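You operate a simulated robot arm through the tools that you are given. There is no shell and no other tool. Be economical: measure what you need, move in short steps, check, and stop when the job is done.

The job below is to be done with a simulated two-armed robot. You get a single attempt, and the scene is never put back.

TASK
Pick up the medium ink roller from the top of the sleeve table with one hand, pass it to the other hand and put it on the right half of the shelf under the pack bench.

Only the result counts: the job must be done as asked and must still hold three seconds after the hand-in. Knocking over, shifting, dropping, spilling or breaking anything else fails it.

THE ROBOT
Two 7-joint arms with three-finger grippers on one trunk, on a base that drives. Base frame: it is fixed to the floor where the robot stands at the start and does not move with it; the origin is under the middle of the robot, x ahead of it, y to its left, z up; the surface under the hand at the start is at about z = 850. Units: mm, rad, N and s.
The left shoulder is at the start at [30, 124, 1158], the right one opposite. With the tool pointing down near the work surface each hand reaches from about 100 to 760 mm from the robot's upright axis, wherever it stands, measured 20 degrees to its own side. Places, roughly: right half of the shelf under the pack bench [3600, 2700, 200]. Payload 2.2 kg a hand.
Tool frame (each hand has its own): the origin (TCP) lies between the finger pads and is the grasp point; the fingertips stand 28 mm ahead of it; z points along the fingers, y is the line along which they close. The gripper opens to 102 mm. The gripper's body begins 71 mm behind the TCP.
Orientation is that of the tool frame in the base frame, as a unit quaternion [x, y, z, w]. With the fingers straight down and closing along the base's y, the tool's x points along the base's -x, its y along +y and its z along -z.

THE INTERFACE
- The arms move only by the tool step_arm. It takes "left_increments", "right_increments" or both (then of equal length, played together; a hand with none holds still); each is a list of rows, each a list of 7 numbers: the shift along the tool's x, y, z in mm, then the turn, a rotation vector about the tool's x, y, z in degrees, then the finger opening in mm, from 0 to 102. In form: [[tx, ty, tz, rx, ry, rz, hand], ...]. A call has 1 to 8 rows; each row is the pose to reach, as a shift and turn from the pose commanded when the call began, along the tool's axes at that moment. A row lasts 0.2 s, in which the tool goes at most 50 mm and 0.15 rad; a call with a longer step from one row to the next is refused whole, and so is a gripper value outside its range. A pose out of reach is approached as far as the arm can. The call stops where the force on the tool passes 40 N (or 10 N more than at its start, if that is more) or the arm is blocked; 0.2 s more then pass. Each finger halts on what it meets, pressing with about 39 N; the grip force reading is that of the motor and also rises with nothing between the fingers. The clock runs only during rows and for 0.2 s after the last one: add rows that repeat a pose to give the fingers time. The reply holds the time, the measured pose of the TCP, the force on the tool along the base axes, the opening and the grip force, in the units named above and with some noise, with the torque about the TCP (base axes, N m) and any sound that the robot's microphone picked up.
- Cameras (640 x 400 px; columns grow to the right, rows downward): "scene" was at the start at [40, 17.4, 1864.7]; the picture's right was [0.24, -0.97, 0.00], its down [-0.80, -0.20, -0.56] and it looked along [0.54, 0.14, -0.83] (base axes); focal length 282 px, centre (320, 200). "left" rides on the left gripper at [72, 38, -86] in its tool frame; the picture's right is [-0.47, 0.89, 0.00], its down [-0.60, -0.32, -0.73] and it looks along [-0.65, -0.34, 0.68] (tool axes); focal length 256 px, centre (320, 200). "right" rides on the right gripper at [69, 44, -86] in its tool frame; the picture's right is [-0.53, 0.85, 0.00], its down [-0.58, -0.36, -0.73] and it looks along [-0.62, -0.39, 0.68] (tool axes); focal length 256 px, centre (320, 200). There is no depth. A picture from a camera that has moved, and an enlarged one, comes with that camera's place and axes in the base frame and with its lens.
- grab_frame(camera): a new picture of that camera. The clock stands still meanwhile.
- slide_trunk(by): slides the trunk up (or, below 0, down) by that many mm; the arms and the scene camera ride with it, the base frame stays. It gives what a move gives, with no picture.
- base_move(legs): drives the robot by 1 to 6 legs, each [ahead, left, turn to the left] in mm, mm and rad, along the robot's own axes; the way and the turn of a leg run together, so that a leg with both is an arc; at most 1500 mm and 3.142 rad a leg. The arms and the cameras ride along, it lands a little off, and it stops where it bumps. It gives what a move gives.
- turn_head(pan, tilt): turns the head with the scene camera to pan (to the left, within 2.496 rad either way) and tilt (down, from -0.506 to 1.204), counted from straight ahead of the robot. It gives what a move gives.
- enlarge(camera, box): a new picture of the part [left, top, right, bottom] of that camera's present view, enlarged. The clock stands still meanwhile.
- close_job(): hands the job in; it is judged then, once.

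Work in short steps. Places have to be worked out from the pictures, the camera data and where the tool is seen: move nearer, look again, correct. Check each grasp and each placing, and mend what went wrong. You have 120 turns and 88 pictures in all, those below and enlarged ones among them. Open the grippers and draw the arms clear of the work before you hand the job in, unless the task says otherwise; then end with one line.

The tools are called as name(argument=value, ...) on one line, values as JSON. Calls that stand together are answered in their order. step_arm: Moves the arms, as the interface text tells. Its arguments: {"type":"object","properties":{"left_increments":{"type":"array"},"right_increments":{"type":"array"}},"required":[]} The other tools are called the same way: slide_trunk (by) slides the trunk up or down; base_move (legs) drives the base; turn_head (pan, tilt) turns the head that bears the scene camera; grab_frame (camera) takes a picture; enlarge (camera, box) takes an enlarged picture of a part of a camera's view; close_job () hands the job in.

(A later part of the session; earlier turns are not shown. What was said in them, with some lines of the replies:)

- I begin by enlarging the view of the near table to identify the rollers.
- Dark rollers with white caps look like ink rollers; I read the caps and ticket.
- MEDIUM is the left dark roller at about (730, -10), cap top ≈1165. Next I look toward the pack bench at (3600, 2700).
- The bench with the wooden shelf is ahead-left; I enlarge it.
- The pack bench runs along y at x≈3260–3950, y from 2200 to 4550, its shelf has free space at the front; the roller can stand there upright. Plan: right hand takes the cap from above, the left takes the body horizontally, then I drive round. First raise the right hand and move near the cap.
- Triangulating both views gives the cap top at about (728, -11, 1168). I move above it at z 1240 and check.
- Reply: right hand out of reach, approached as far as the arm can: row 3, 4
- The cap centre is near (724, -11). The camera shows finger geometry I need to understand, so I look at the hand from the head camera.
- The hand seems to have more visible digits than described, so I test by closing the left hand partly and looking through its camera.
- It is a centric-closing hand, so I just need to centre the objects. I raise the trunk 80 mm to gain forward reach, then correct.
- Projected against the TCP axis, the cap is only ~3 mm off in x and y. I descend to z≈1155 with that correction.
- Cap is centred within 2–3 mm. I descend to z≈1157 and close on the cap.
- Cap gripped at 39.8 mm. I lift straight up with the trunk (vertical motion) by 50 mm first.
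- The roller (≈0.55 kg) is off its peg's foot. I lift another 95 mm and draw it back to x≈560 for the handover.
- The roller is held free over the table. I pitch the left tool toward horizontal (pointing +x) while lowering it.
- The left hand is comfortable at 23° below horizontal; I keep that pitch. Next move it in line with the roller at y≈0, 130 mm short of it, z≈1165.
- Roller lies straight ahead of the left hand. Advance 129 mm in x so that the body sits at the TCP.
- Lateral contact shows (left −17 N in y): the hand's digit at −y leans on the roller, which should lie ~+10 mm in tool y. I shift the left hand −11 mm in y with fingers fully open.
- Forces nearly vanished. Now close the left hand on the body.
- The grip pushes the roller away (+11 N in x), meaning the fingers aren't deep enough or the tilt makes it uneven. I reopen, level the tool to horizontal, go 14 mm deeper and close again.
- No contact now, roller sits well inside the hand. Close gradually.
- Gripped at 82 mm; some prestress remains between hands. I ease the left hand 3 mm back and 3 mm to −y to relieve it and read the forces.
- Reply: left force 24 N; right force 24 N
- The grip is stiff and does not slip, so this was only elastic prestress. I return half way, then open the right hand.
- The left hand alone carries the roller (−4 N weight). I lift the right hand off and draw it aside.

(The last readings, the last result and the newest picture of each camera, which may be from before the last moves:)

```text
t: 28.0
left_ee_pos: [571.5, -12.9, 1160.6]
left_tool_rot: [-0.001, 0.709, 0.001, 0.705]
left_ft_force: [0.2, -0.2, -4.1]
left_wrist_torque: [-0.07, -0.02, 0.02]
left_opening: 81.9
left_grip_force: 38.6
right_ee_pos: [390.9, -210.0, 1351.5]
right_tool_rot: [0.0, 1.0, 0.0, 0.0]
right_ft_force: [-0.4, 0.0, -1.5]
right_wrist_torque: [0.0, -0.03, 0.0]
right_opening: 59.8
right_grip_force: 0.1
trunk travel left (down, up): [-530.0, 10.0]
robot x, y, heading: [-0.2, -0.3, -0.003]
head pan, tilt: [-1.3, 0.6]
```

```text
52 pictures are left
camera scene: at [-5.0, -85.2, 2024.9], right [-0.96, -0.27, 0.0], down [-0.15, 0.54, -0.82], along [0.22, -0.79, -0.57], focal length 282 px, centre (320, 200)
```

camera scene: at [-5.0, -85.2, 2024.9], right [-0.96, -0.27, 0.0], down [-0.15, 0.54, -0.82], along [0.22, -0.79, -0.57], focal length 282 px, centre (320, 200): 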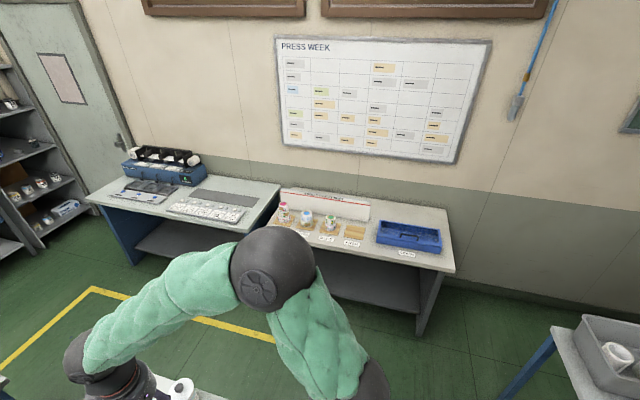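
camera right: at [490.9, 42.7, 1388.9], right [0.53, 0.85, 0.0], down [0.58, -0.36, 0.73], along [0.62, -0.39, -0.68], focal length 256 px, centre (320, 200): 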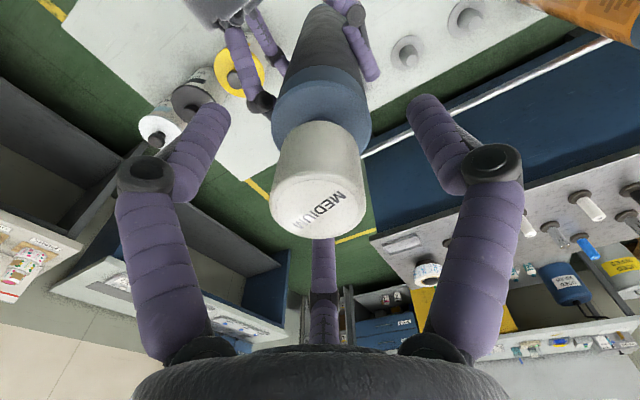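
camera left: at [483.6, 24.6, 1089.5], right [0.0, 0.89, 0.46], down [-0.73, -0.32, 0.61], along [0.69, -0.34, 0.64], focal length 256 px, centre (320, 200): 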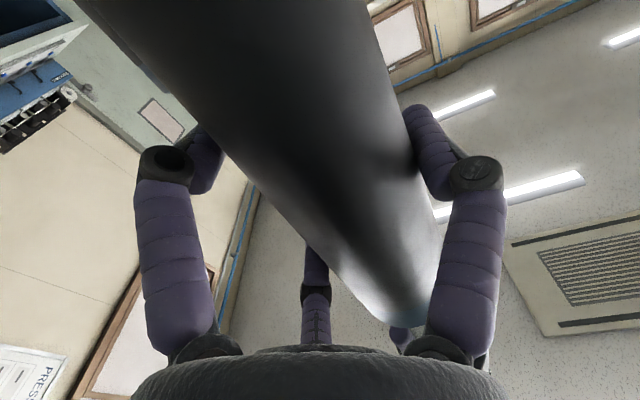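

Right side has a clear corridor (sleeve table edge y≈−413, wall benches y≈−1350). I check behind before backing up.

turn_head(pan=-2.45, tilt=0.7)

grab_frame(camera="scene")

turn_head(pan=-0.5, tilt=0.7)

grab_frame(camera="scene")

```text
t: 29.4
left_ee_pos: [570.5, -12.8, 1161.6]
left_tool_rot: [-0.001, 0.709, 0.0, 0.705]
left_ft_force: [-0.2, 0.1, -4.5]
left_wrist_torque: [-0.06, 0.03, 0.01]
left_opening: 81.7
left_grip_force: 38.8
right_ee_pos: [391.1, -211.0, 1351.4]
right_tool_rot: [0.001, 1.0, 0.001, 0.0]
right_ft_force: [-0.2, 0.5, -0.5]
right_wrist_torque: [0.02, -0.04, -0.03]
right_opening: 60.0
right_grip_force: 0.0
trunk travel left (down, up): [-530.0, 10.0]
robot x, y, heading: [0.5, -0.2, -0.0]
head pan, tilt: [-2.45, 0.7]
```

```text
51 pictures are left
camera scene: at [-93.9, -54.2, 2016.4], right [-0.64, 0.77, 0.0], down [0.5, 0.41, -0.77], along [-0.59, -0.49, -0.64], focal length 282 px, centre (320, 200)
```

scene: 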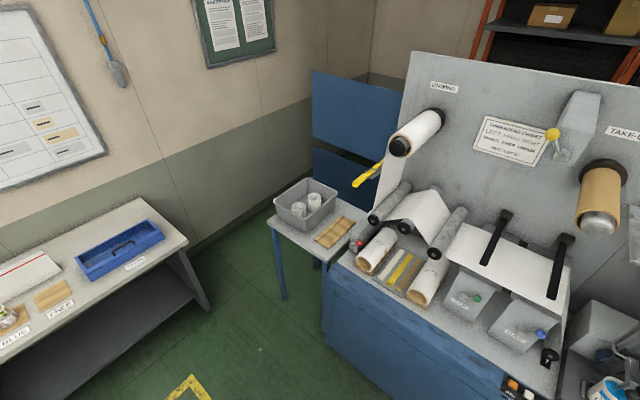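

```text
t: 31.3
left_ee_pos: [570.5, -13.8, 1161.4]
left_tool_rot: [0.0, 0.709, 0.0, 0.705]
left_ft_force: [-0.5, -0.2, -4.4]
left_wrist_torque: [-0.04, 0.0, 0.0]
left_opening: 82.1
left_grip_force: 39.0
right_ee_pos: [391.1, -210.7, 1352.0]
right_tool_rot: [0.0, 1.0, 0.0, 0.001]
right_ft_force: [0.4, -0.2, -0.3]
right_wrist_torque: [0.01, 0.01, -0.01]
right_opening: 60.1
right_grip_force: 0.0
trunk travel left (down, up): [-530.0, 10.0]
robot x, y, heading: [1.8, 0.6, 0.001]
head pan, tilt: [-0.499, 0.7]
```

```text
50 pictures are left
camera scene: at [46.0, -40.7, 2016.3], right [-0.48, -0.88, 0.0], down [-0.57, 0.31, -0.76], along [0.67, -0.37, -0.64], focal length 282 px, centre (320, 200)
```

scene: 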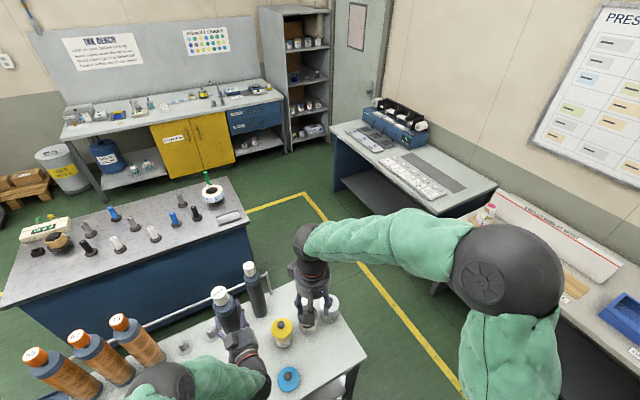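

The press behind begins at x≈−790, so backing 180 mm is safe. Then sidestep 830 mm right into the corridor.

base_move(legs=[[-180, 0, 0], [0, -830, 0]])

turn_head(pan=0.0, tilt=0.8)

grab_frame(camera="scene")

```text
t: 36.9
left_ee_pos: [386.9, -862.7, 1160.9]
left_tool_rot: [0.001, 0.709, -0.002, 0.705]
left_ft_force: [0.0, 0.4, -4.6]
left_wrist_torque: [-0.05, -0.03, 0.0]
left_opening: 81.8
left_grip_force: 39.2
right_ee_pos: [207.1, -1060.5, 1350.9]
right_tool_rot: [0.001, 1.0, 0.0, -0.001]
right_ft_force: [-0.1, -0.2, -0.6]
right_wrist_torque: [0.0, -0.04, -0.01]
right_opening: 60.1
right_grip_force: 0.1
trunk travel left (down, up): [-530.0, 10.0]
robot x, y, heading: [-182.1, -852.2, 0.002]
head pan, tilt: [-0.499, 0.7]
```

```text
t: 37.9
left_ee_pos: [386.1, -862.7, 1160.3]
left_tool_rot: [0.001, 0.709, -0.001, 0.706]
left_ft_force: [-0.4, 0.3, -4.7]
left_wrist_torque: [-0.05, -0.06, -0.01]
left_opening: 81.9
left_grip_force: 39.0
right_ee_pos: [207.6, -1059.1, 1351.6]
right_tool_rot: [0.001, 1.0, -0.001, 0.001]
right_ft_force: [-0.5, -0.2, -0.1]
right_wrist_torque: [-0.01, 0.01, -0.01]
right_opening: 59.9
right_grip_force: 0.1
trunk travel left (down, up): [-530.0, 10.0]
robot x, y, heading: [-184.2, -845.2, -0.002]
head pan, tilt: [0.0, 0.799]
```

```text
49 pictures are left
camera scene: at [-131.6, -848.3, 2008.1], right [0.0, -1.0, 0.0], down [-0.72, 0.0, -0.7], along [0.7, 0.0, -0.72], focal length 282 px, centre (320, 200)
```

scene: 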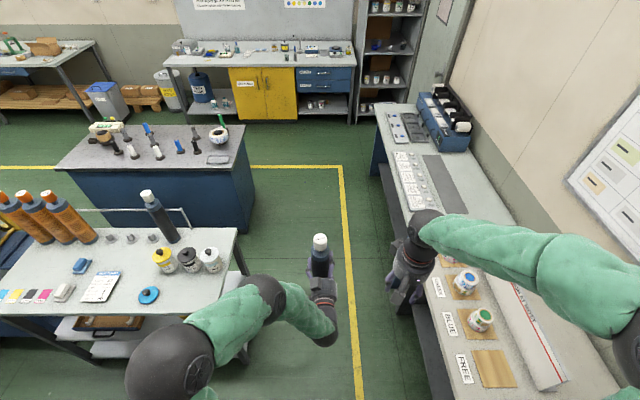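

The way ahead is clear. I drive forward 2430 mm along the corridor, past both tables.

base_move(legs=[[1300, 0, 0], [1130, 0, 0]])

turn_head(pan=1.1, tilt=0.5)

grab_frame(camera="scene")

```text
t: 49.7
left_ee_pos: [2807.0, -918.6, 1161.5]
left_tool_rot: [0.007, 0.71, -0.008, 0.705]
left_ft_force: [0.0, 0.4, -4.5]
left_wrist_torque: [-0.05, 0.01, 0.03]
left_opening: 81.5
left_grip_force: 39.1
right_ee_pos: [2621.7, -1112.1, 1352.4]
right_tool_rot: [0.013, 1.0, 0.0, -0.001]
right_ft_force: [0.0, -0.5, 0.4]
right_wrist_torque: [-0.02, -0.01, 0.03]
right_opening: 60.0
right_grip_force: 0.1
trunk travel left (down, up): [-530.0, 10.0]
robot x, y, heading: [2239.4, -891.5, -0.02]
head pan, tilt: [0.0, 0.799]
```

```text
t: 51.1
left_ee_pos: [2807.0, -918.0, 1161.7]
left_tool_rot: [0.008, 0.71, -0.009, 0.704]
left_ft_force: [0.2, -0.9, -5.0]
left_wrist_torque: [-0.02, -0.02, 0.02]
left_opening: 81.4
left_grip_force: 39.2
right_ee_pos: [2623.3, -1110.7, 1351.6]
right_tool_rot: [0.012, 1.0, 0.001, 0.0]
right_ft_force: [0.1, -0.4, 1.3]
right_wrist_torque: [0.02, 0.01, 0.01]
right_opening: 60.0
right_grip_force: 0.1
trunk travel left (down, up): [-530.0, 10.0]
robot x, y, heading: [2236.7, -889.6, -0.024]
head pan, tilt: [1.1, 0.499]
```

```text
48 pictures are left
camera scene: at [2251.9, -810.3, 2034.0], right [0.88, -0.48, 0.0], down [-0.23, -0.42, -0.88], along [0.42, 0.77, -0.48], focal length 282 px, centre (320, 200)
```

scene: 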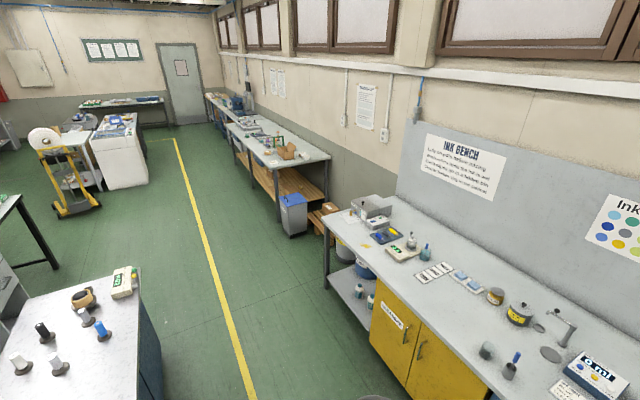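

The aisle to the pack bench is open. I straighten the heading and sidestep left about 3600 mm.

base_move(legs=[[0, 0, 0.024], [0, 1500, 0], [0, 1500, 0], [0, 600, 0]])

turn_head(pan=0.0, tilt=0.7)

grab_frame(camera="scene")

```text
t: 69.0
left_ee_pos: [2744.0, 2742.7, 1160.2]
left_tool_rot: [-0.011, 0.71, 0.011, 0.704]
left_ft_force: [0.6, -0.6, -5.4]
left_wrist_torque: [-0.06, 0.0, 0.0]
left_opening: 81.6
left_grip_force: 38.8
right_ee_pos: [2570.6, 2540.3, 1350.7]
right_tool_rot: [-0.015, 1.0, -0.001, 0.0]
right_ft_force: [0.2, 0.4, 0.1]
right_wrist_torque: [0.0, 0.0, 0.01]
right_opening: 59.7
right_grip_force: 0.1
trunk travel left (down, up): [-530.0, 10.0]
robot x, y, heading: [2174.8, 2740.7, 0.03]
head pan, tilt: [1.1, 0.499]
```

```text
t: 70.3
left_ee_pos: [2744.5, 2744.0, 1160.7]
left_tool_rot: [-0.011, 0.709, 0.011, 0.705]
left_ft_force: [-0.5, 1.1, -4.4]
left_wrist_torque: [-0.05, -0.01, -0.03]
left_opening: 81.3
left_grip_force: 39.3
right_ee_pos: [2570.6, 2541.3, 1351.9]
right_tool_rot: [-0.015, 1.0, 0.001, 0.0]
right_ft_force: [-0.2, 1.1, -0.9]
right_wrist_torque: [0.02, 0.0, 0.01]
right_opening: 59.8
right_grip_force: 0.0
trunk travel left (down, up): [-530.0, 10.0]
robot x, y, heading: [2173.1, 2741.2, 0.027]
head pan, tilt: [0.0, 0.7]
```

```text
47 pictures are left
camera scene: at [2230.3, 2741.1, 2016.3], right [0.03, -1.0, 0.0], down [-0.64, -0.02, -0.76], along [0.76, 0.02, -0.64], focal length 282 px, centre (320, 200)
```

scene: 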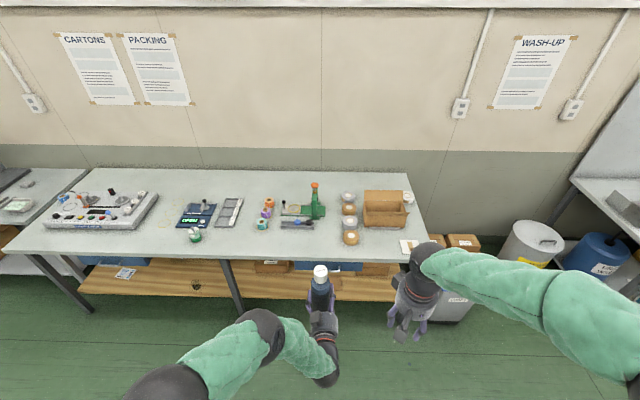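

I'm in front of the bench, heading 0.03. I lower the trunk fully (nothing beneath the hands here) and look under the bench.

slide_trunk(by=-530)

grab_frame(camera="scene")

grab_frame(camera="right")

```text
refused: -530 is not a number from -400 to 400
```

```text
46 pictures are left
camera scene: at [2230.3, 2741.1, 2016.3], right [0.03, -1.0, 0.0], down [-0.64, -0.02, -0.76], along [0.76, 0.02, -0.64], focal length 282 px, centre (320, 200)
```

scene: 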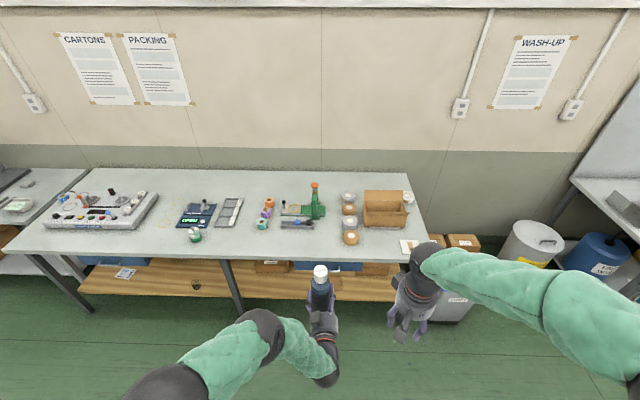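

```text
45 pictures are left
camera right: at [2500.6, 2581.5, 1438.1], right [0.51, 0.86, 0.0], down [0.59, -0.35, 0.73], along [0.63, -0.37, -0.68], focal length 256 px, centre (320, 200)
```

right: 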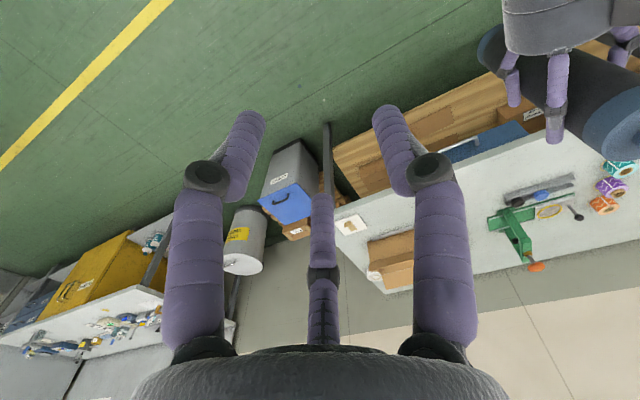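

The trunk call is limited to 400 per call; I do it in two.

slide_trunk(by=-400)

slide_trunk(by=-130)

grab_frame(camera="scene")

grab_frame(camera="right")

```text
t: 74.2
left_ee_pos: [2745.3, 2743.2, 760.3]
left_tool_rot: [-0.01, 0.709, 0.01, 0.705]
left_ft_force: [-0.1, 0.0, -4.5]
left_wrist_torque: [-0.07, -0.05, -0.02]
left_opening: 81.1
left_grip_force: 39.1
right_ee_pos: [2569.7, 2541.7, 950.8]
right_tool_rot: [-0.015, 1.0, 0.0, 0.0]
right_ft_force: [-0.6, 0.4, -0.7]
right_wrist_torque: [0.03, 0.01, 0.01]
right_opening: 59.8
right_grip_force: 0.0
trunk travel left (down, up): [-130.0, 410.0]
robot x, y, heading: [2172.7, 2742.0, 0.032]
head pan, tilt: [0.0, 0.7]
```

```text
t: 75.7
left_ee_pos: [2743.4, 2743.3, 631.3]
left_tool_rot: [-0.01, 0.709, 0.01, 0.705]
left_ft_force: [-0.1, 0.2, -5.1]
left_wrist_torque: [-0.06, -0.02, 0.01]
left_opening: 81.2
left_grip_force: 39.2
right_ee_pos: [2571.3, 2541.4, 821.5]
right_tool_rot: [-0.015, 1.0, 0.0, 0.0]
right_ft_force: [-0.3, -0.9, 0.1]
right_wrist_torque: [0.04, 0.01, 0.02]
right_opening: 59.6
right_grip_force: 0.1
trunk travel left (down, up): [0.0, 540.0]
robot x, y, heading: [2173.3, 2740.1, 0.026]
head pan, tilt: [0.0, 0.7]
```

```text
44 pictures are left
camera scene: at [2229.9, 2741.1, 1486.5], right [0.03, -1.0, 0.0], down [-0.64, -0.02, -0.76], along [0.76, 0.02, -0.64], focal length 282 px, centre (320, 200)
```

scene: 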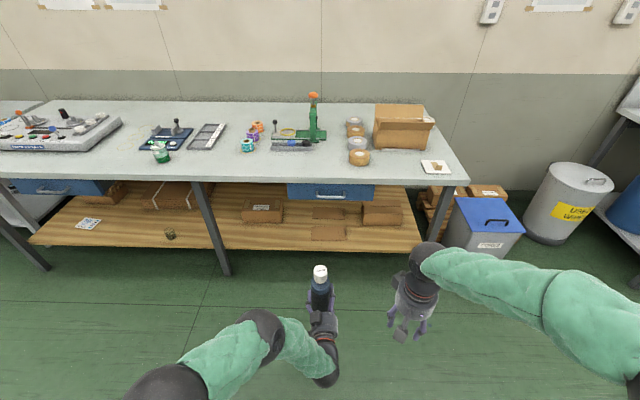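

```text
43 pictures are left
camera right: at [2500.3, 2581.5, 908.4], right [0.51, 0.86, 0.0], down [0.59, -0.35, 0.73], along [0.63, -0.37, -0.68], focal length 256 px, centre (320, 200)
```

right: 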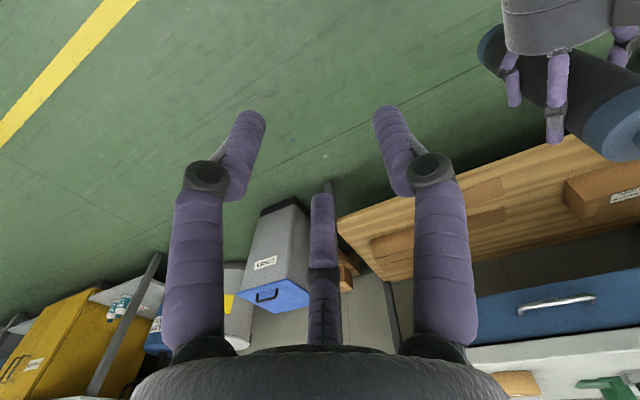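

The shelf is visible. I enlarge its right half to pick a free spot.

enlarge(camera="scene", box=[190, 170, 450, 290])

```text
2.46 times, centred on (320, 230) of scene
camera zoom: at [2229.9, 2741.1, 1486.5], right [0.03, -1.0, 0.0], down [-0.64, -0.02, -0.76], along [0.76, 0.02, -0.64], focal length 693 px, centre (320, 126)
```

zoom: 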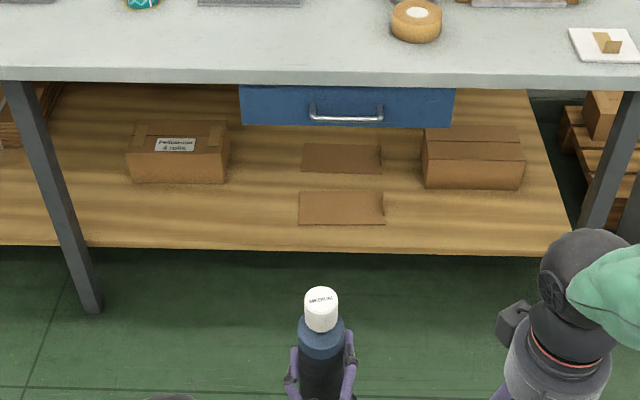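

A free spot lies between the small box and the flat cards, at about (3395, 2950); shelf z≈200–245, drawer bottom ≈620 and only for y<2925. In open space I lower the left hand to z≈440 and pull the right hand back and up.

step_arm(left_increments=[[32, 0, 0, 0, 0, 0, 45], [64, 0, 0, 0, 0, 0, 45], [96, 0, 0, 0, 0, 0, 45], [128, 0, 0, 0, 0, 0, 45], [160, 0, 0, 0, 0, 0, 45], [191, 0, 0, 0, 0, 0, 45]], right_increments=[[15, 0, -15, 0, 0, 0, 60], [30, 0, -30, 0, 0, 0, 60], [50, 0, -50, 0, 0, 0, 60], [70, 0, -70, 0, 0, 0, 60], [90, 0, -90, 0, 0, 0, 60], [110, 0, -110, 0, 0, 0, 60]])

grab_frame(camera="scene")

```text
t: 77.1
left_ee_pos: [2741.6, 2745.4, 441.5]
left_tool_rot: [-0.011, 0.709, 0.011, 0.705]
left_ft_force: [1.7, 0.3, -3.9]
left_wrist_torque: [-0.1, 0.01, -0.02]
left_opening: 81.4
left_grip_force: 39.1
right_ee_pos: [2459.9, 2538.0, 930.2]
right_tool_rot: [-0.015, 1.0, 0.0, -0.001]
right_ft_force: [0.1, 0.5, 0.7]
right_wrist_torque: [0.01, 0.03, 0.01]
right_opening: 60.1
right_grip_force: 0.0
trunk travel left (down, up): [0.0, 540.0]
robot x, y, heading: [2175.2, 2740.4, 0.033]
head pan, tilt: [0.0, 0.7]
```

```text
41 pictures are left
camera scene: at [2229.9, 2741.0, 1486.3], right [0.03, -1.0, 0.0], down [-0.64, -0.02, -0.76], along [0.76, 0.02, -0.64], focal length 282 px, centre (320, 200)
```

scene: 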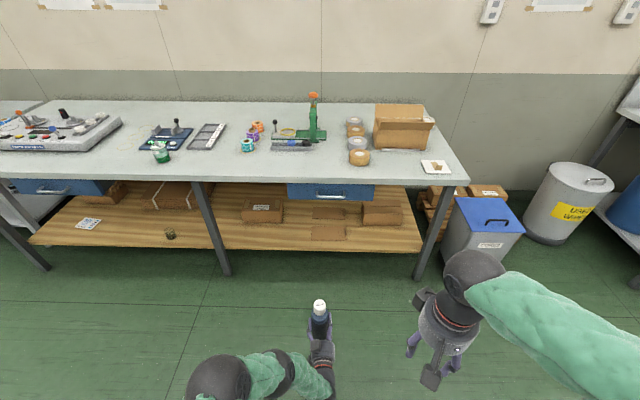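

Arm posture is good. I straighten, sidestep ~210 mm left and go ahead 380 mm, leaving the rest for a checked approach.

base_move(legs=[[0, 0, -0.03], [0, 210, 0], [380, 0, 0]])

turn_head(pan=0.2, tilt=0.8)

grab_frame(camera="scene")

```text
t: 81.2
left_ee_pos: [3119.1, 2935.6, 440.6]
left_tool_rot: [0.002, 0.71, -0.003, 0.705]
left_ft_force: [0.2, -0.1, -5.1]
left_wrist_torque: [-0.06, -0.01, 0.02]
left_opening: 81.0
left_grip_force: 38.9
right_ee_pos: [2831.3, 2737.7, 931.7]
right_tool_rot: [0.002, 1.0, 0.001, 0.0]
right_ft_force: [0.5, 0.0, -0.5]
right_wrist_torque: [-0.01, -0.02, 0.02]
right_opening: 60.1
right_grip_force: 0.2
trunk travel left (down, up): [0.0, 540.0]
robot x, y, heading: [2555.2, 2949.6, -0.006]
head pan, tilt: [0.0, 0.7]
```

```text
t: 81.9
left_ee_pos: [3120.3, 2934.9, 441.7]
left_tool_rot: [0.002, 0.709, -0.002, 0.705]
left_ft_force: [0.0, -0.4, -5.5]
left_wrist_torque: [-0.06, 0.0, 0.01]
left_opening: 81.1
left_grip_force: 39.2
right_ee_pos: [2831.7, 2737.8, 931.0]
right_tool_rot: [0.003, 1.0, 0.0, 0.0]
right_ft_force: [0.2, 0.2, 0.6]
right_wrist_torque: [0.01, -0.01, 0.01]
right_opening: 59.8
right_grip_force: 0.0
trunk travel left (down, up): [0.0, 540.0]
robot x, y, heading: [2548.5, 2948.8, -0.007]
head pan, tilt: [0.201, 0.799]
```

```text
40 pictures are left
camera scene: at [2602.9, 2964.6, 1478.1], right [0.19, -0.98, 0.0], down [-0.7, -0.14, -0.7], along [0.68, 0.14, -0.72], focal length 282 px, centre (320, 200)
```

scene: 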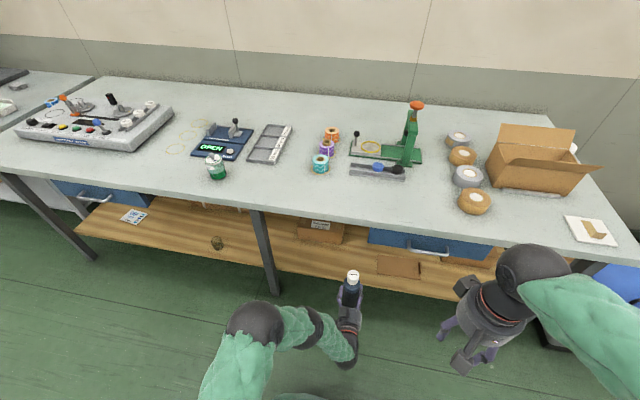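

Position matches (leg at y≈3350, drawer right of the roller). I drive 160 mm forward and do the rest with the arm, so the elbow stays off the bench edge.

base_move(legs=[[0, 0, 0.006], [160, 0, 0]])

grab_frame(camera="scene")

grab_frame(camera="left")

```text
t: 83.6
left_ee_pos: [3282.5, 2939.4, 440.9]
left_tool_rot: [0.0, 0.709, 0.0, 0.705]
left_ft_force: [0.6, 0.2, -4.8]
left_wrist_torque: [-0.02, 0.01, -0.01]
left_opening: 80.9
left_grip_force: 39.8
right_ee_pos: [2996.9, 2739.3, 930.0]
right_tool_rot: [-0.001, 1.0, 0.0, 0.0]
right_ft_force: [0.2, -0.3, 0.3]
right_wrist_torque: [-0.04, -0.01, -0.01]
right_opening: 60.2
right_grip_force: 0.0
trunk travel left (down, up): [0.0, 540.0]
robot x, y, heading: [2717.0, 2952.5, 0.006]
head pan, tilt: [0.201, 0.799]
```

```text
39 pictures are left
camera scene: at [2766.1, 2965.2, 1478.0], right [0.2, -0.98, 0.0], down [-0.7, -0.14, -0.7], along [0.68, 0.14, -0.72], focal length 282 px, centre (320, 200)
```

scene: 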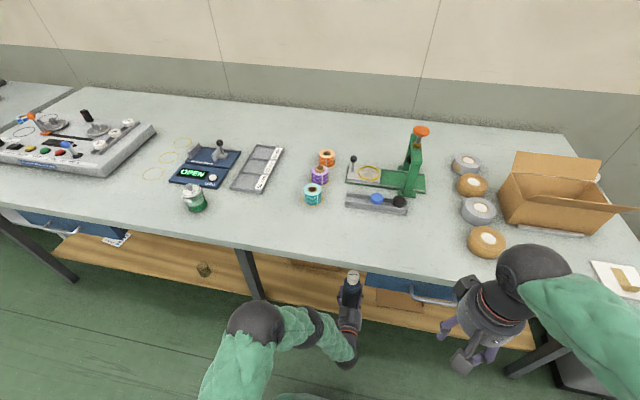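

```text
38 pictures are left
camera left: at [3195.6, 2975.0, 368.4], right [0.0, 0.89, 0.46], down [-0.73, -0.32, 0.61], along [0.69, -0.34, 0.64], focal length 256 px, centre (320, 200)
```

left: 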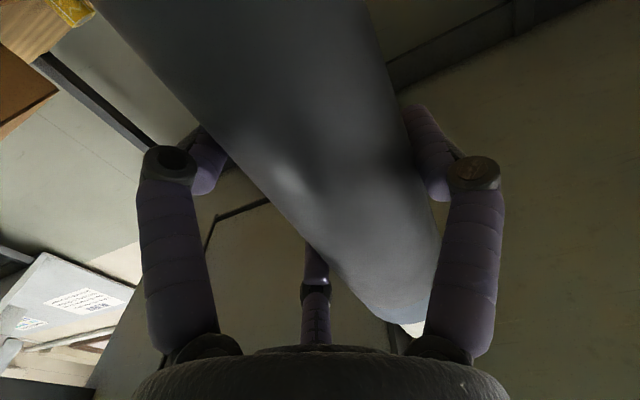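

Roller and hand pass under the bench top (z≈800, edge x≈3160). I extend the arm 70 mm and watch the elbow.

step_arm(left_increments=[[0, 0, 25, 0, 0, 0, 45], [0, 0, 50, 0, 0, 0, 45], [0, 0, 70, 0, 0, 0, 45]])

turn_head(pan=0.1, tilt=1.1)

grab_frame(camera="scene")

```text
t: 84.4
left_ee_pos: [3352.6, 2938.2, 438.5]
left_tool_rot: [-0.001, 0.71, 0.001, 0.704]
left_ft_force: [1.3, -0.3, -4.8]
left_wrist_torque: [-0.04, -0.04, 0.01]
left_opening: 80.9
left_grip_force: 39.2
right_ee_pos: [2996.6, 2740.1, 930.1]
right_tool_rot: [-0.001, 1.0, 0.0, 0.0]
right_ft_force: [0.5, -0.5, 0.0]
right_wrist_torque: [0.0, 0.0, 0.02]
right_opening: 59.9
right_grip_force: 0.1
trunk travel left (down, up): [0.0, 540.0]
robot x, y, heading: [2715.7, 2948.1, 0.003]
head pan, tilt: [0.201, 0.799]
```

```text
t: 85.2
left_ee_pos: [3353.3, 2939.3, 438.2]
left_tool_rot: [-0.001, 0.71, 0.001, 0.705]
left_ft_force: [0.4, 0.1, -4.5]
left_wrist_torque: [-0.05, -0.03, 0.03]
left_opening: 81.0
left_grip_force: 39.0
right_ee_pos: [2996.5, 2739.4, 931.5]
right_tool_rot: [-0.001, 1.0, 0.0, 0.0]
right_ft_force: [0.3, -0.4, -0.6]
right_wrist_torque: [0.01, -0.02, -0.01]
right_opening: 60.1
right_grip_force: 0.1
trunk travel left (down, up): [0.0, 540.0]
robot x, y, heading: [2715.9, 2949.4, 0.004]
head pan, tilt: [0.099, 1.1]
```

```text
37 pictures are left
camera scene: at [2749.6, 2955.3, 1456.4], right [0.1, -0.99, 0.0], down [-0.89, -0.09, -0.45], along [0.45, 0.05, -0.89], focal length 282 px, centre (320, 200)
```

scene: 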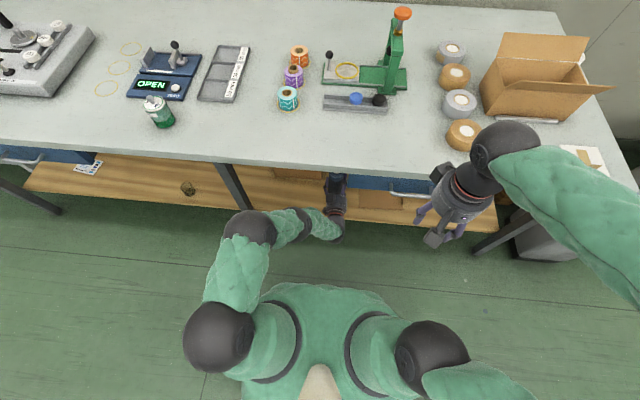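

The elbow clears the bench. I extend 55 mm more, and bring the right hand lower and turn it leftward so its camera can watch the shelf.

step_arm(left_increments=[[0, 0, 20, 0, 0, 0, 45], [0, 0, 40, 0, 0, 0, 45], [0, 0, 55, 0, 0, 0, 45], [0, 0, 55, 0, 0, 0, 45], [0, 0, 55, 0, 0, 0, 45], [0, 0, 55, 0, 0, 0, 45], [0, 0, 55, 0, 0, 0, 45], [0, 0, 55, 0, 0, 0, 45]], right_increments=[[0, 0, 40, 0, 0, -8, 60], [0, 0, 80, 0, 0, -16, 60], [0, 0, 120, 0, 0, -24, 60], [0, 0, 160, 0, 0, -32, 60], [0, 0, 200, 0, 0, -40, 60], [0, 0, 240, 0, 0, -48, 60], [0, 0, 280, 0, 0, -56, 60], [0, 0, 320, 0, 0, -64, 60]])

grab_frame(camera="right")

```text
t: 87.0
left_ee_pos: [3409.0, 2939.6, 439.1]
left_tool_rot: [0.0, 0.709, 0.0, 0.705]
left_ft_force: [-0.7, 0.3, -3.6]
left_wrist_torque: [-0.05, 0.02, 0.0]
left_opening: 81.2
left_grip_force: 39.1
right_ee_pos: [2996.0, 2738.4, 610.4]
right_tool_rot: [-0.531, 0.847, 0.001, 0.0]
right_ft_force: [0.2, -0.1, -0.7]
right_wrist_torque: [-0.01, 0.01, -0.01]
right_opening: 59.9
right_grip_force: 0.1
trunk travel left (down, up): [0.0, 540.0]
robot x, y, heading: [2713.4, 2946.1, 0.001]
head pan, tilt: [0.099, 1.1]
```

```text
36 pictures are left
camera right: at [2927.2, 2694.5, 696.9], right [-0.53, 0.85, 0.0], down [0.58, 0.36, 0.73], along [0.62, 0.39, -0.68], focal length 256 px, centre (320, 200)
```

right: 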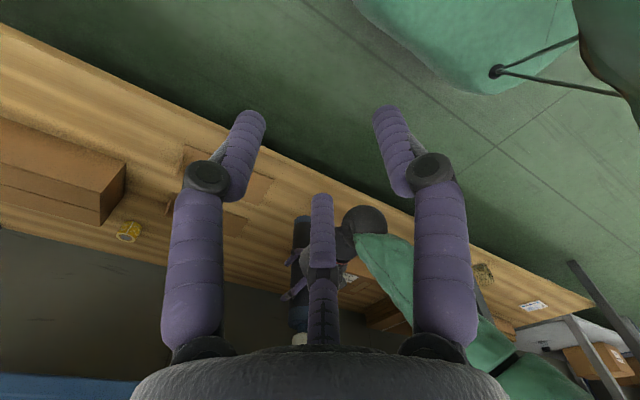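

The roller is hidden behind the middle digit; I swing the right hand 17° back and open it to see better.

step_arm(right_increments=[[0, 0, 0, 0, 0, 8, 100], [0, 0, 20, 0, 0, 17, 100], [0, 0, 40, 0, 0, 17, 100]])

grab_frame(camera="right")

```text
refused: row 2 steps farther than a row can; nothing moved
```

```text
35 pictures are left
camera right: at [2927.2, 2694.5, 696.9], right [-0.53, 0.85, 0.0], down [0.58, 0.36, 0.73], along [0.62, 0.39, -0.68], focal length 256 px, centre (320, 200)
```

right: 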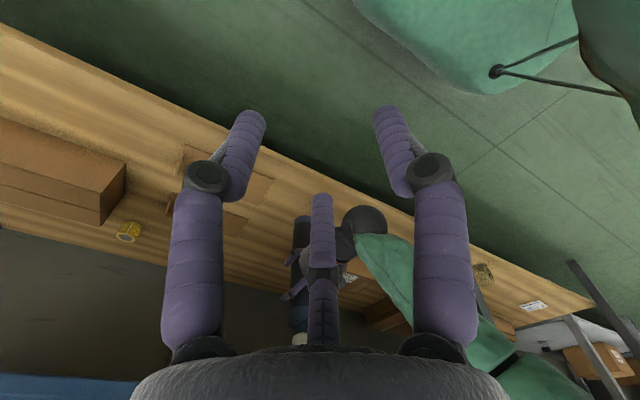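

Refused for an 9° step; I repeat with smaller rows.

step_arm(right_increments=[[0, 0, 10, 0, 0, 6, 100], [0, 0, 25, 0, 0, 12, 100], [0, 0, 40, 0, 0, 17, 100]])

grab_frame(camera="right")

```text
t: 87.8
left_ee_pos: [3407.2, 2939.3, 438.0]
left_tool_rot: [0.001, 0.71, -0.001, 0.705]
left_ft_force: [0.0, -0.4, -4.2]
left_wrist_torque: [-0.05, -0.04, 0.01]
left_opening: 80.7
left_grip_force: 39.4
right_ee_pos: [2995.5, 2739.0, 571.0]
right_tool_rot: [-0.399, 0.917, -0.001, 0.001]
right_ft_force: [-0.3, -0.4, -0.7]
right_wrist_torque: [0.04, 0.02, -0.01]
right_opening: 99.6
right_grip_force: 0.0
trunk travel left (down, up): [0.0, 540.0]
robot x, y, heading: [2711.9, 2942.0, 0.001]
head pan, tilt: [0.099, 1.1]
```

```text
34 pictures are left
camera right: at [2916.5, 2717.5, 657.0], right [-0.25, 0.97, 0.0], down [0.66, 0.17, 0.73], along [0.71, 0.19, -0.68], focal length 256 px, centre (320, 200)
```

right: 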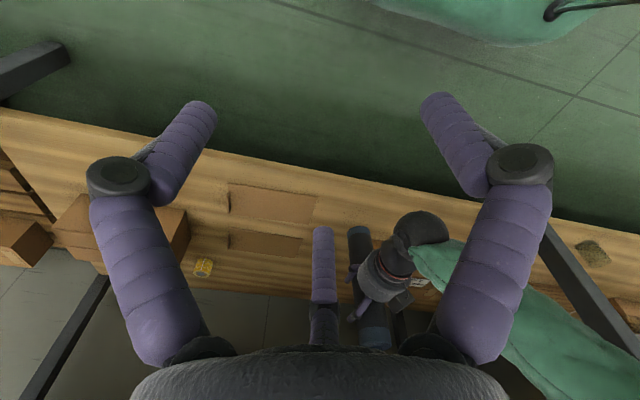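

The camera shows the roller bottom at z≈280–289 over free shelf; shelf ≈222. I lower 40 mm and look at the force.

step_arm(left_increments=[[10, 0, 0, 0, 0, 0, 45], [20, 0, 0, 0, 0, 0, 45], [30, 0, 0, 0, 0, 0, 45], [40, 0, 0, 0, 0, 0, 45], [40, 0, 0, 0, 0, 0, 45]])

enlarge(camera="right", box=[310, 140, 450, 340])

```text
t: 89.0
left_ee_pos: [3407.8, 2938.4, 399.5]
left_tool_rot: [-0.001, 0.709, 0.001, 0.705]
left_ft_force: [-0.4, 0.3, -4.9]
left_wrist_torque: [-0.06, -0.03, 0.03]
left_opening: 80.8
left_grip_force: 38.8
right_ee_pos: [2995.0, 2740.0, 571.0]
right_tool_rot: [-0.4, 0.917, 0.0, 0.0]
right_ft_force: [0.0, 0.7, -0.1]
right_wrist_torque: [-0.02, 0.0, -0.03]
right_opening: 99.9
right_grip_force: 0.0
trunk travel left (down, up): [0.0, 540.0]
robot x, y, heading: [2718.8, 2951.3, 0.003]
head pan, tilt: [0.099, 1.1]
```

```text
2.00 times, centred on (380, 240) of right
camera zoom: at [2916.5, 2717.5, 657.1], right [-0.26, 0.97, 0.0], down [0.66, 0.17, 0.73], along [0.71, 0.19, -0.68], focal length 512 px, centre (200, 120)
```

zoom: 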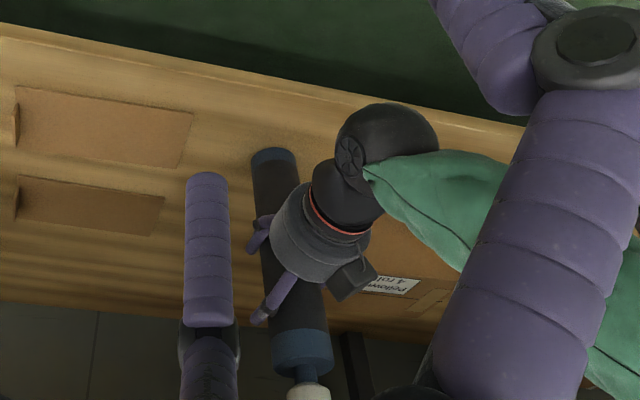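

Nearly upright and close to the shelf. I lower in 4 mm steps, watching for contact.

step_arm(left_increments=[[4, 0, 0, 0, 0, 0, 45], [8, 0, 0, 0, 0, 0, 45], [8, 0, 0, 0, 0, 0, 45]])

step_arm(left_increments=[[4, 0, 0, 0, 0, 0, 45], [4, 0, 0, 0, 0, 0, 45]])

```text
t: 89.8
left_ee_pos: [3409.1, 2938.8, 396.1]
left_tool_rot: [0.0, 0.707, 0.0, 0.707]
left_ft_force: [-1.8, -4.2, 14.4]
left_wrist_torque: [-0.6, 0.6, 0.14]
left_opening: 81.1
left_grip_force: 39.3
right_ee_pos: [2994.4, 2739.8, 569.8]
right_tool_rot: [-0.4, 0.917, 0.0, 0.001]
right_ft_force: [-0.6, -0.8, 0.6]
right_wrist_torque: [-0.03, -0.02, -0.01]
right_opening: 99.8
right_grip_force: 0.1
trunk travel left (down, up): [0.0, 540.0]
robot x, y, heading: [2715.1, 2947.1, -0.002]
head pan, tilt: [0.099, 1.1]
```

```text
t: 90.4
left_ee_pos: [3407.8, 2939.5, 396.4]
left_tool_rot: [0.0, 0.707, 0.0, 0.708]
left_ft_force: [2.6, -8.7, 21.6]
left_wrist_torque: [-1.1, 0.09, 0.13]
left_opening: 80.8
left_grip_force: 38.6
left hand out of reach, approached as far as the arm can: row 1, 2
right_ee_pos: [2995.0, 2738.1, 570.0]
right_tool_rot: [-0.4, 0.917, 0.001, 0.0]
right_ft_force: [-1.1, -0.5, -1.3]
right_wrist_torque: [0.01, -0.02, 0.0]
right_opening: 99.9
right_grip_force: 0.1
trunk travel left (down, up): [0.0, 540.0]
robot x, y, heading: [2715.1, 2950.3, 0.002]
head pan, tilt: [0.099, 1.1]
```

Contact with the shelf at TCP z≈396. I relax the push by 4 mm and check the force before opening.

step_arm(left_increments=[[-4, 0, 0, 0, 0, 0, 45], [-4, 0, 0, 0, 0, 0, 45]])

grab_frame(camera="right")

```text
t: 91.0
left_ee_pos: [3405.9, 2942.6, 394.2]
left_tool_rot: [0.0, 0.71, 0.001, 0.704]
left_ft_force: [3.2, 2.7, 10.9]
left_wrist_torque: [0.68, -0.37, -0.15]
left_opening: 80.8
left_grip_force: 38.9
right_ee_pos: [2994.7, 2739.8, 570.5]
right_tool_rot: [-0.4, 0.917, 0.0, 0.0]
right_ft_force: [-0.1, -0.2, 0.2]
right_wrist_torque: [-0.02, -0.01, -0.03]
right_opening: 100.0
right_grip_force: 0.0
trunk travel left (down, up): [0.0, 540.0]
robot x, y, heading: [2712.6, 2950.2, 0.004]
head pan, tilt: [0.099, 1.1]
```

```text
32 pictures are left
camera right: at [2916.1, 2717.7, 657.3], right [-0.26, 0.97, 0.0], down [0.66, 0.17, 0.73], along [0.71, 0.19, -0.68], focal length 256 px, centre (320, 200)
```

right: 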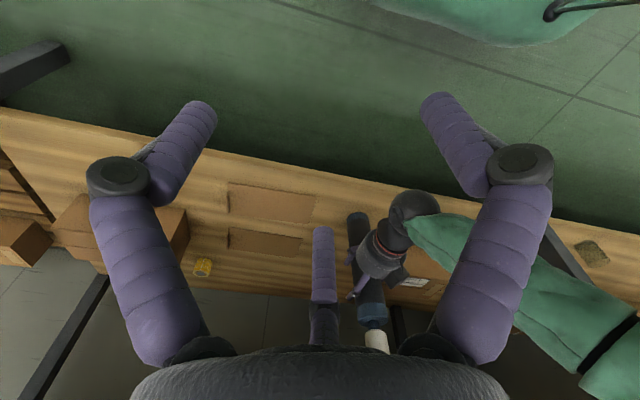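

Roller rests on the shelf with light pressure. I open the left hand gradually.

step_arm(left_increments=[[0, 0, 0, 0, 0, 0, 82], [0, 0, 0, 0, 0, 0, 85], [0, 0, 0, 0, 0, 0, 90], [0, 0, 0, 0, 0, 0, 96], [0, 0, 0, 0, 0, 0, 101], [0, 0, 0, 0, 0, 0, 101]])

enlarge(camera="right", box=[310, 140, 450, 340])

grab_frame(camera="left")

```text
t: 92.4
left_ee_pos: [3405.9, 2940.0, 396.1]
left_tool_rot: [0.0, 0.71, 0.0, 0.704]
left_ft_force: [0.7, 0.2, 0.7]
left_wrist_torque: [0.01, -0.04, -0.03]
left_opening: 100.4
left_grip_force: 0.1
right_ee_pos: [2995.1, 2737.8, 570.6]
right_tool_rot: [-0.399, 0.917, 0.0, 0.001]
right_ft_force: [-0.2, 0.7, 0.5]
right_wrist_torque: [0.03, -0.03, -0.01]
right_opening: 100.0
right_grip_force: 0.1
trunk travel left (down, up): [0.0, 540.0]
robot x, y, heading: [2717.1, 2948.1, 0.002]
head pan, tilt: [0.099, 1.1]
```

```text
2.00 times, centred on (380, 240) of right
camera zoom: at [2916.3, 2717.4, 657.2], right [-0.26, 0.97, 0.0], down [0.66, 0.17, 0.73], along [0.71, 0.19, -0.68], focal length 512 px, centre (200, 120)
```

zoom: 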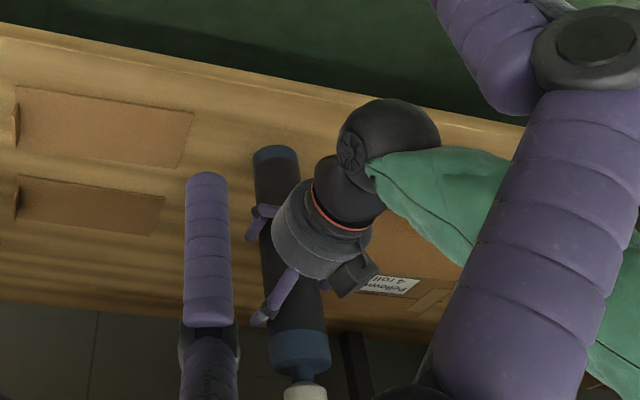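

```text
30 pictures are left
camera left: at [3318.5, 2976.9, 323.6], right [0.0, 0.89, 0.46], down [-0.73, -0.32, 0.61], along [0.69, -0.34, 0.64], focal length 256 px, centre (320, 200)
```

left: 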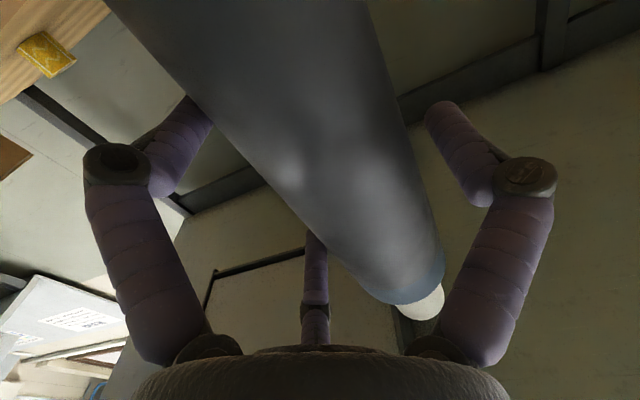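

Hand is free (zero force) and the roller stands. I shift 2 mm to −y and back out straight in small rows.

step_arm(left_increments=[[0, -2, 0, 0, 0, 0, 102], [0, -2, -10, 0, 0, 0, 102], [0, -2, -20, 0, 0, 0, 102], [0, -2, -32, 0, 0, 0, 102]])

grab_frame(camera="left")

```text
t: 93.4
left_ee_pos: [3373.7, 2938.0, 396.1]
left_tool_rot: [0.0, 0.709, 0.0, 0.705]
left_ft_force: [-0.2, -0.1, 0.6]
left_wrist_torque: [0.05, 0.02, -0.02]
left_opening: 102.1
left_grip_force: 0.1
right_ee_pos: [2994.5, 2738.6, 569.8]
right_tool_rot: [-0.399, 0.917, -0.001, 0.0]
right_ft_force: [-0.1, 0.1, -0.8]
right_wrist_torque: [0.0, 0.01, 0.02]
right_opening: 99.8
right_grip_force: 0.0
trunk travel left (down, up): [0.0, 540.0]
robot x, y, heading: [2714.8, 2952.7, 0.001]
head pan, tilt: [0.099, 1.1]
```

```text
29 pictures are left
camera left: at [3285.5, 2974.9, 323.4], right [0.0, 0.89, 0.46], down [-0.73, -0.32, 0.61], along [0.69, -0.34, 0.64], focal length 256 px, centre (320, 200)
```

left: 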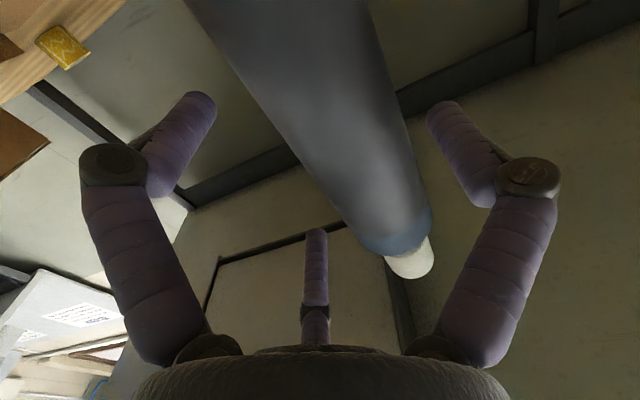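

Roller stays put and no force shows. I continue backing out 150 mm.

step_arm(left_increments=[[0, 0, -20, 0, 0, 0, 102], [0, 0, -45, 0, 0, 0, 102], [0, 0, -75, 0, 0, 0, 102], [0, 0, -110, 0, 0, 0, 102], [0, 0, -140, 0, 0, 0, 102]])

grab_frame(camera="right")

```text
t: 94.6
left_ee_pos: [3235.8, 2939.0, 396.8]
left_tool_rot: [-0.001, 0.709, 0.0, 0.705]
left_ft_force: [0.2, 0.2, 0.0]
left_wrist_torque: [-0.01, 0.04, 0.0]
left_opening: 102.1
left_grip_force: 0.1
right_ee_pos: [2993.9, 2738.4, 570.9]
right_tool_rot: [-0.399, 0.917, 0.0, 0.0]
right_ft_force: [0.3, 0.1, -0.6]
right_wrist_torque: [0.02, 0.01, -0.03]
right_opening: 100.1
right_grip_force: 0.1
trunk travel left (down, up): [0.0, 540.0]
robot x, y, heading: [2714.5, 2947.9, -0.0]
head pan, tilt: [0.099, 1.1]
```

```text
28 pictures are left
camera right: at [2916.3, 2717.5, 657.2], right [-0.26, 0.97, 0.0], down [0.66, 0.17, 0.73], along [0.71, 0.19, -0.68], focal length 256 px, centre (320, 200)
```

right: 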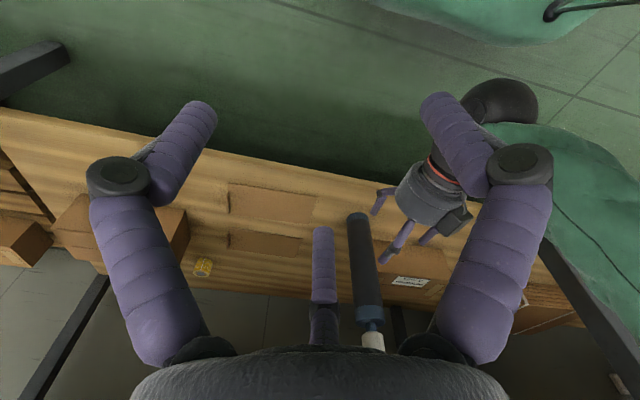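

The roller stands upright alone on the shelf. I back the base away and take a final look.

base_move(legs=[[-450, 0, 0]])

turn_head(pan=0.0, tilt=0.7)

grab_frame(camera="scene")

enlarge(camera="scene", box=[250, 150, 450, 290])

```text
t: 97.4
left_ee_pos: [2780.0, 2936.6, 396.6]
left_tool_rot: [0.0, 0.71, 0.0, 0.705]
left_ft_force: [-0.1, 0.1, -0.7]
left_wrist_torque: [0.04, -0.04, -0.01]
left_opening: 102.1
left_grip_force: 0.0
right_ee_pos: [2541.0, 2739.3, 571.6]
right_tool_rot: [-0.399, 0.917, 0.0, 0.001]
right_ft_force: [-0.3, -0.2, 0.2]
right_wrist_torque: [0.02, 0.03, 0.01]
right_opening: 100.1
right_grip_force: 0.0
trunk travel left (down, up): [0.0, 540.0]
robot x, y, heading: [2258.5, 2950.3, -0.0]
head pan, tilt: [0.099, 1.1]
```

```text
t: 98.2
left_ee_pos: [2781.3, 2938.1, 396.1]
left_tool_rot: [0.0, 0.709, 0.0, 0.705]
left_ft_force: [0.4, 0.0, -0.4]
left_wrist_torque: [0.01, 0.01, -0.02]
left_opening: 101.7
left_grip_force: 0.1
right_ee_pos: [2540.4, 2739.0, 571.2]
right_tool_rot: [-0.399, 0.917, 0.0, 0.0]
right_ft_force: [0.2, -0.8, 0.6]
right_wrist_torque: [0.0, -0.01, -0.01]
right_opening: 100.0
right_grip_force: 0.0
trunk travel left (down, up): [0.0, 540.0]
robot x, y, heading: [2263.3, 2951.8, -0.0]
head pan, tilt: [0.0, 0.7]
```

```text
27 pictures are left
camera scene: at [2316.7, 2948.6, 1486.3], right [0.0, -1.0, 0.0], down [-0.64, 0.0, -0.76], along [0.76, 0.0, -0.64], focal length 282 px, centre (320, 200)
```

scene: 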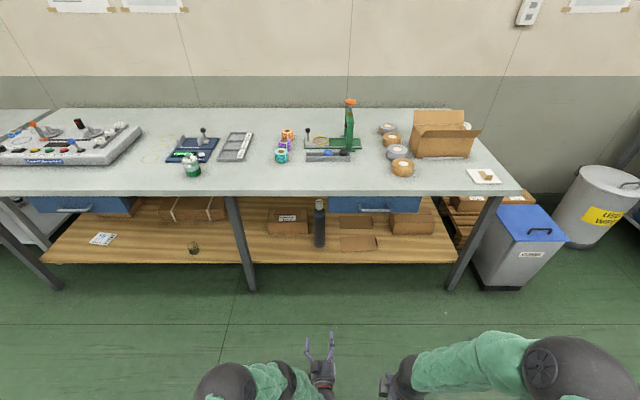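

```text
2.86 times, centred on (350, 220) of scene
camera zoom: at [2316.7, 2948.6, 1486.3], right [0.0, -1.0, 0.0], down [-0.64, 0.0, -0.76], along [0.76, 0.0, -0.64], focal length 805 px, centre (234, 143)
```

zoom: 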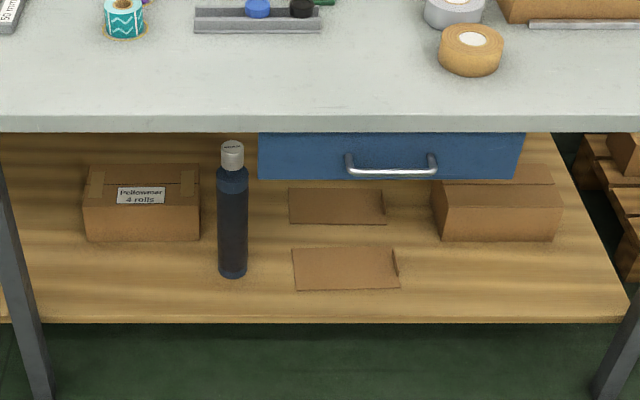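

The medium ink roller stands upright on the right half of the shelf, nothing around it has moved, and both hands are open and clear. I hand the job in.

close_job()

```text
The job is handed in.
```

The medium ink roller was picked from the sleeve table with the right hand, passed to the left, and now stands upright on the right half of the shelf under the pack bench.
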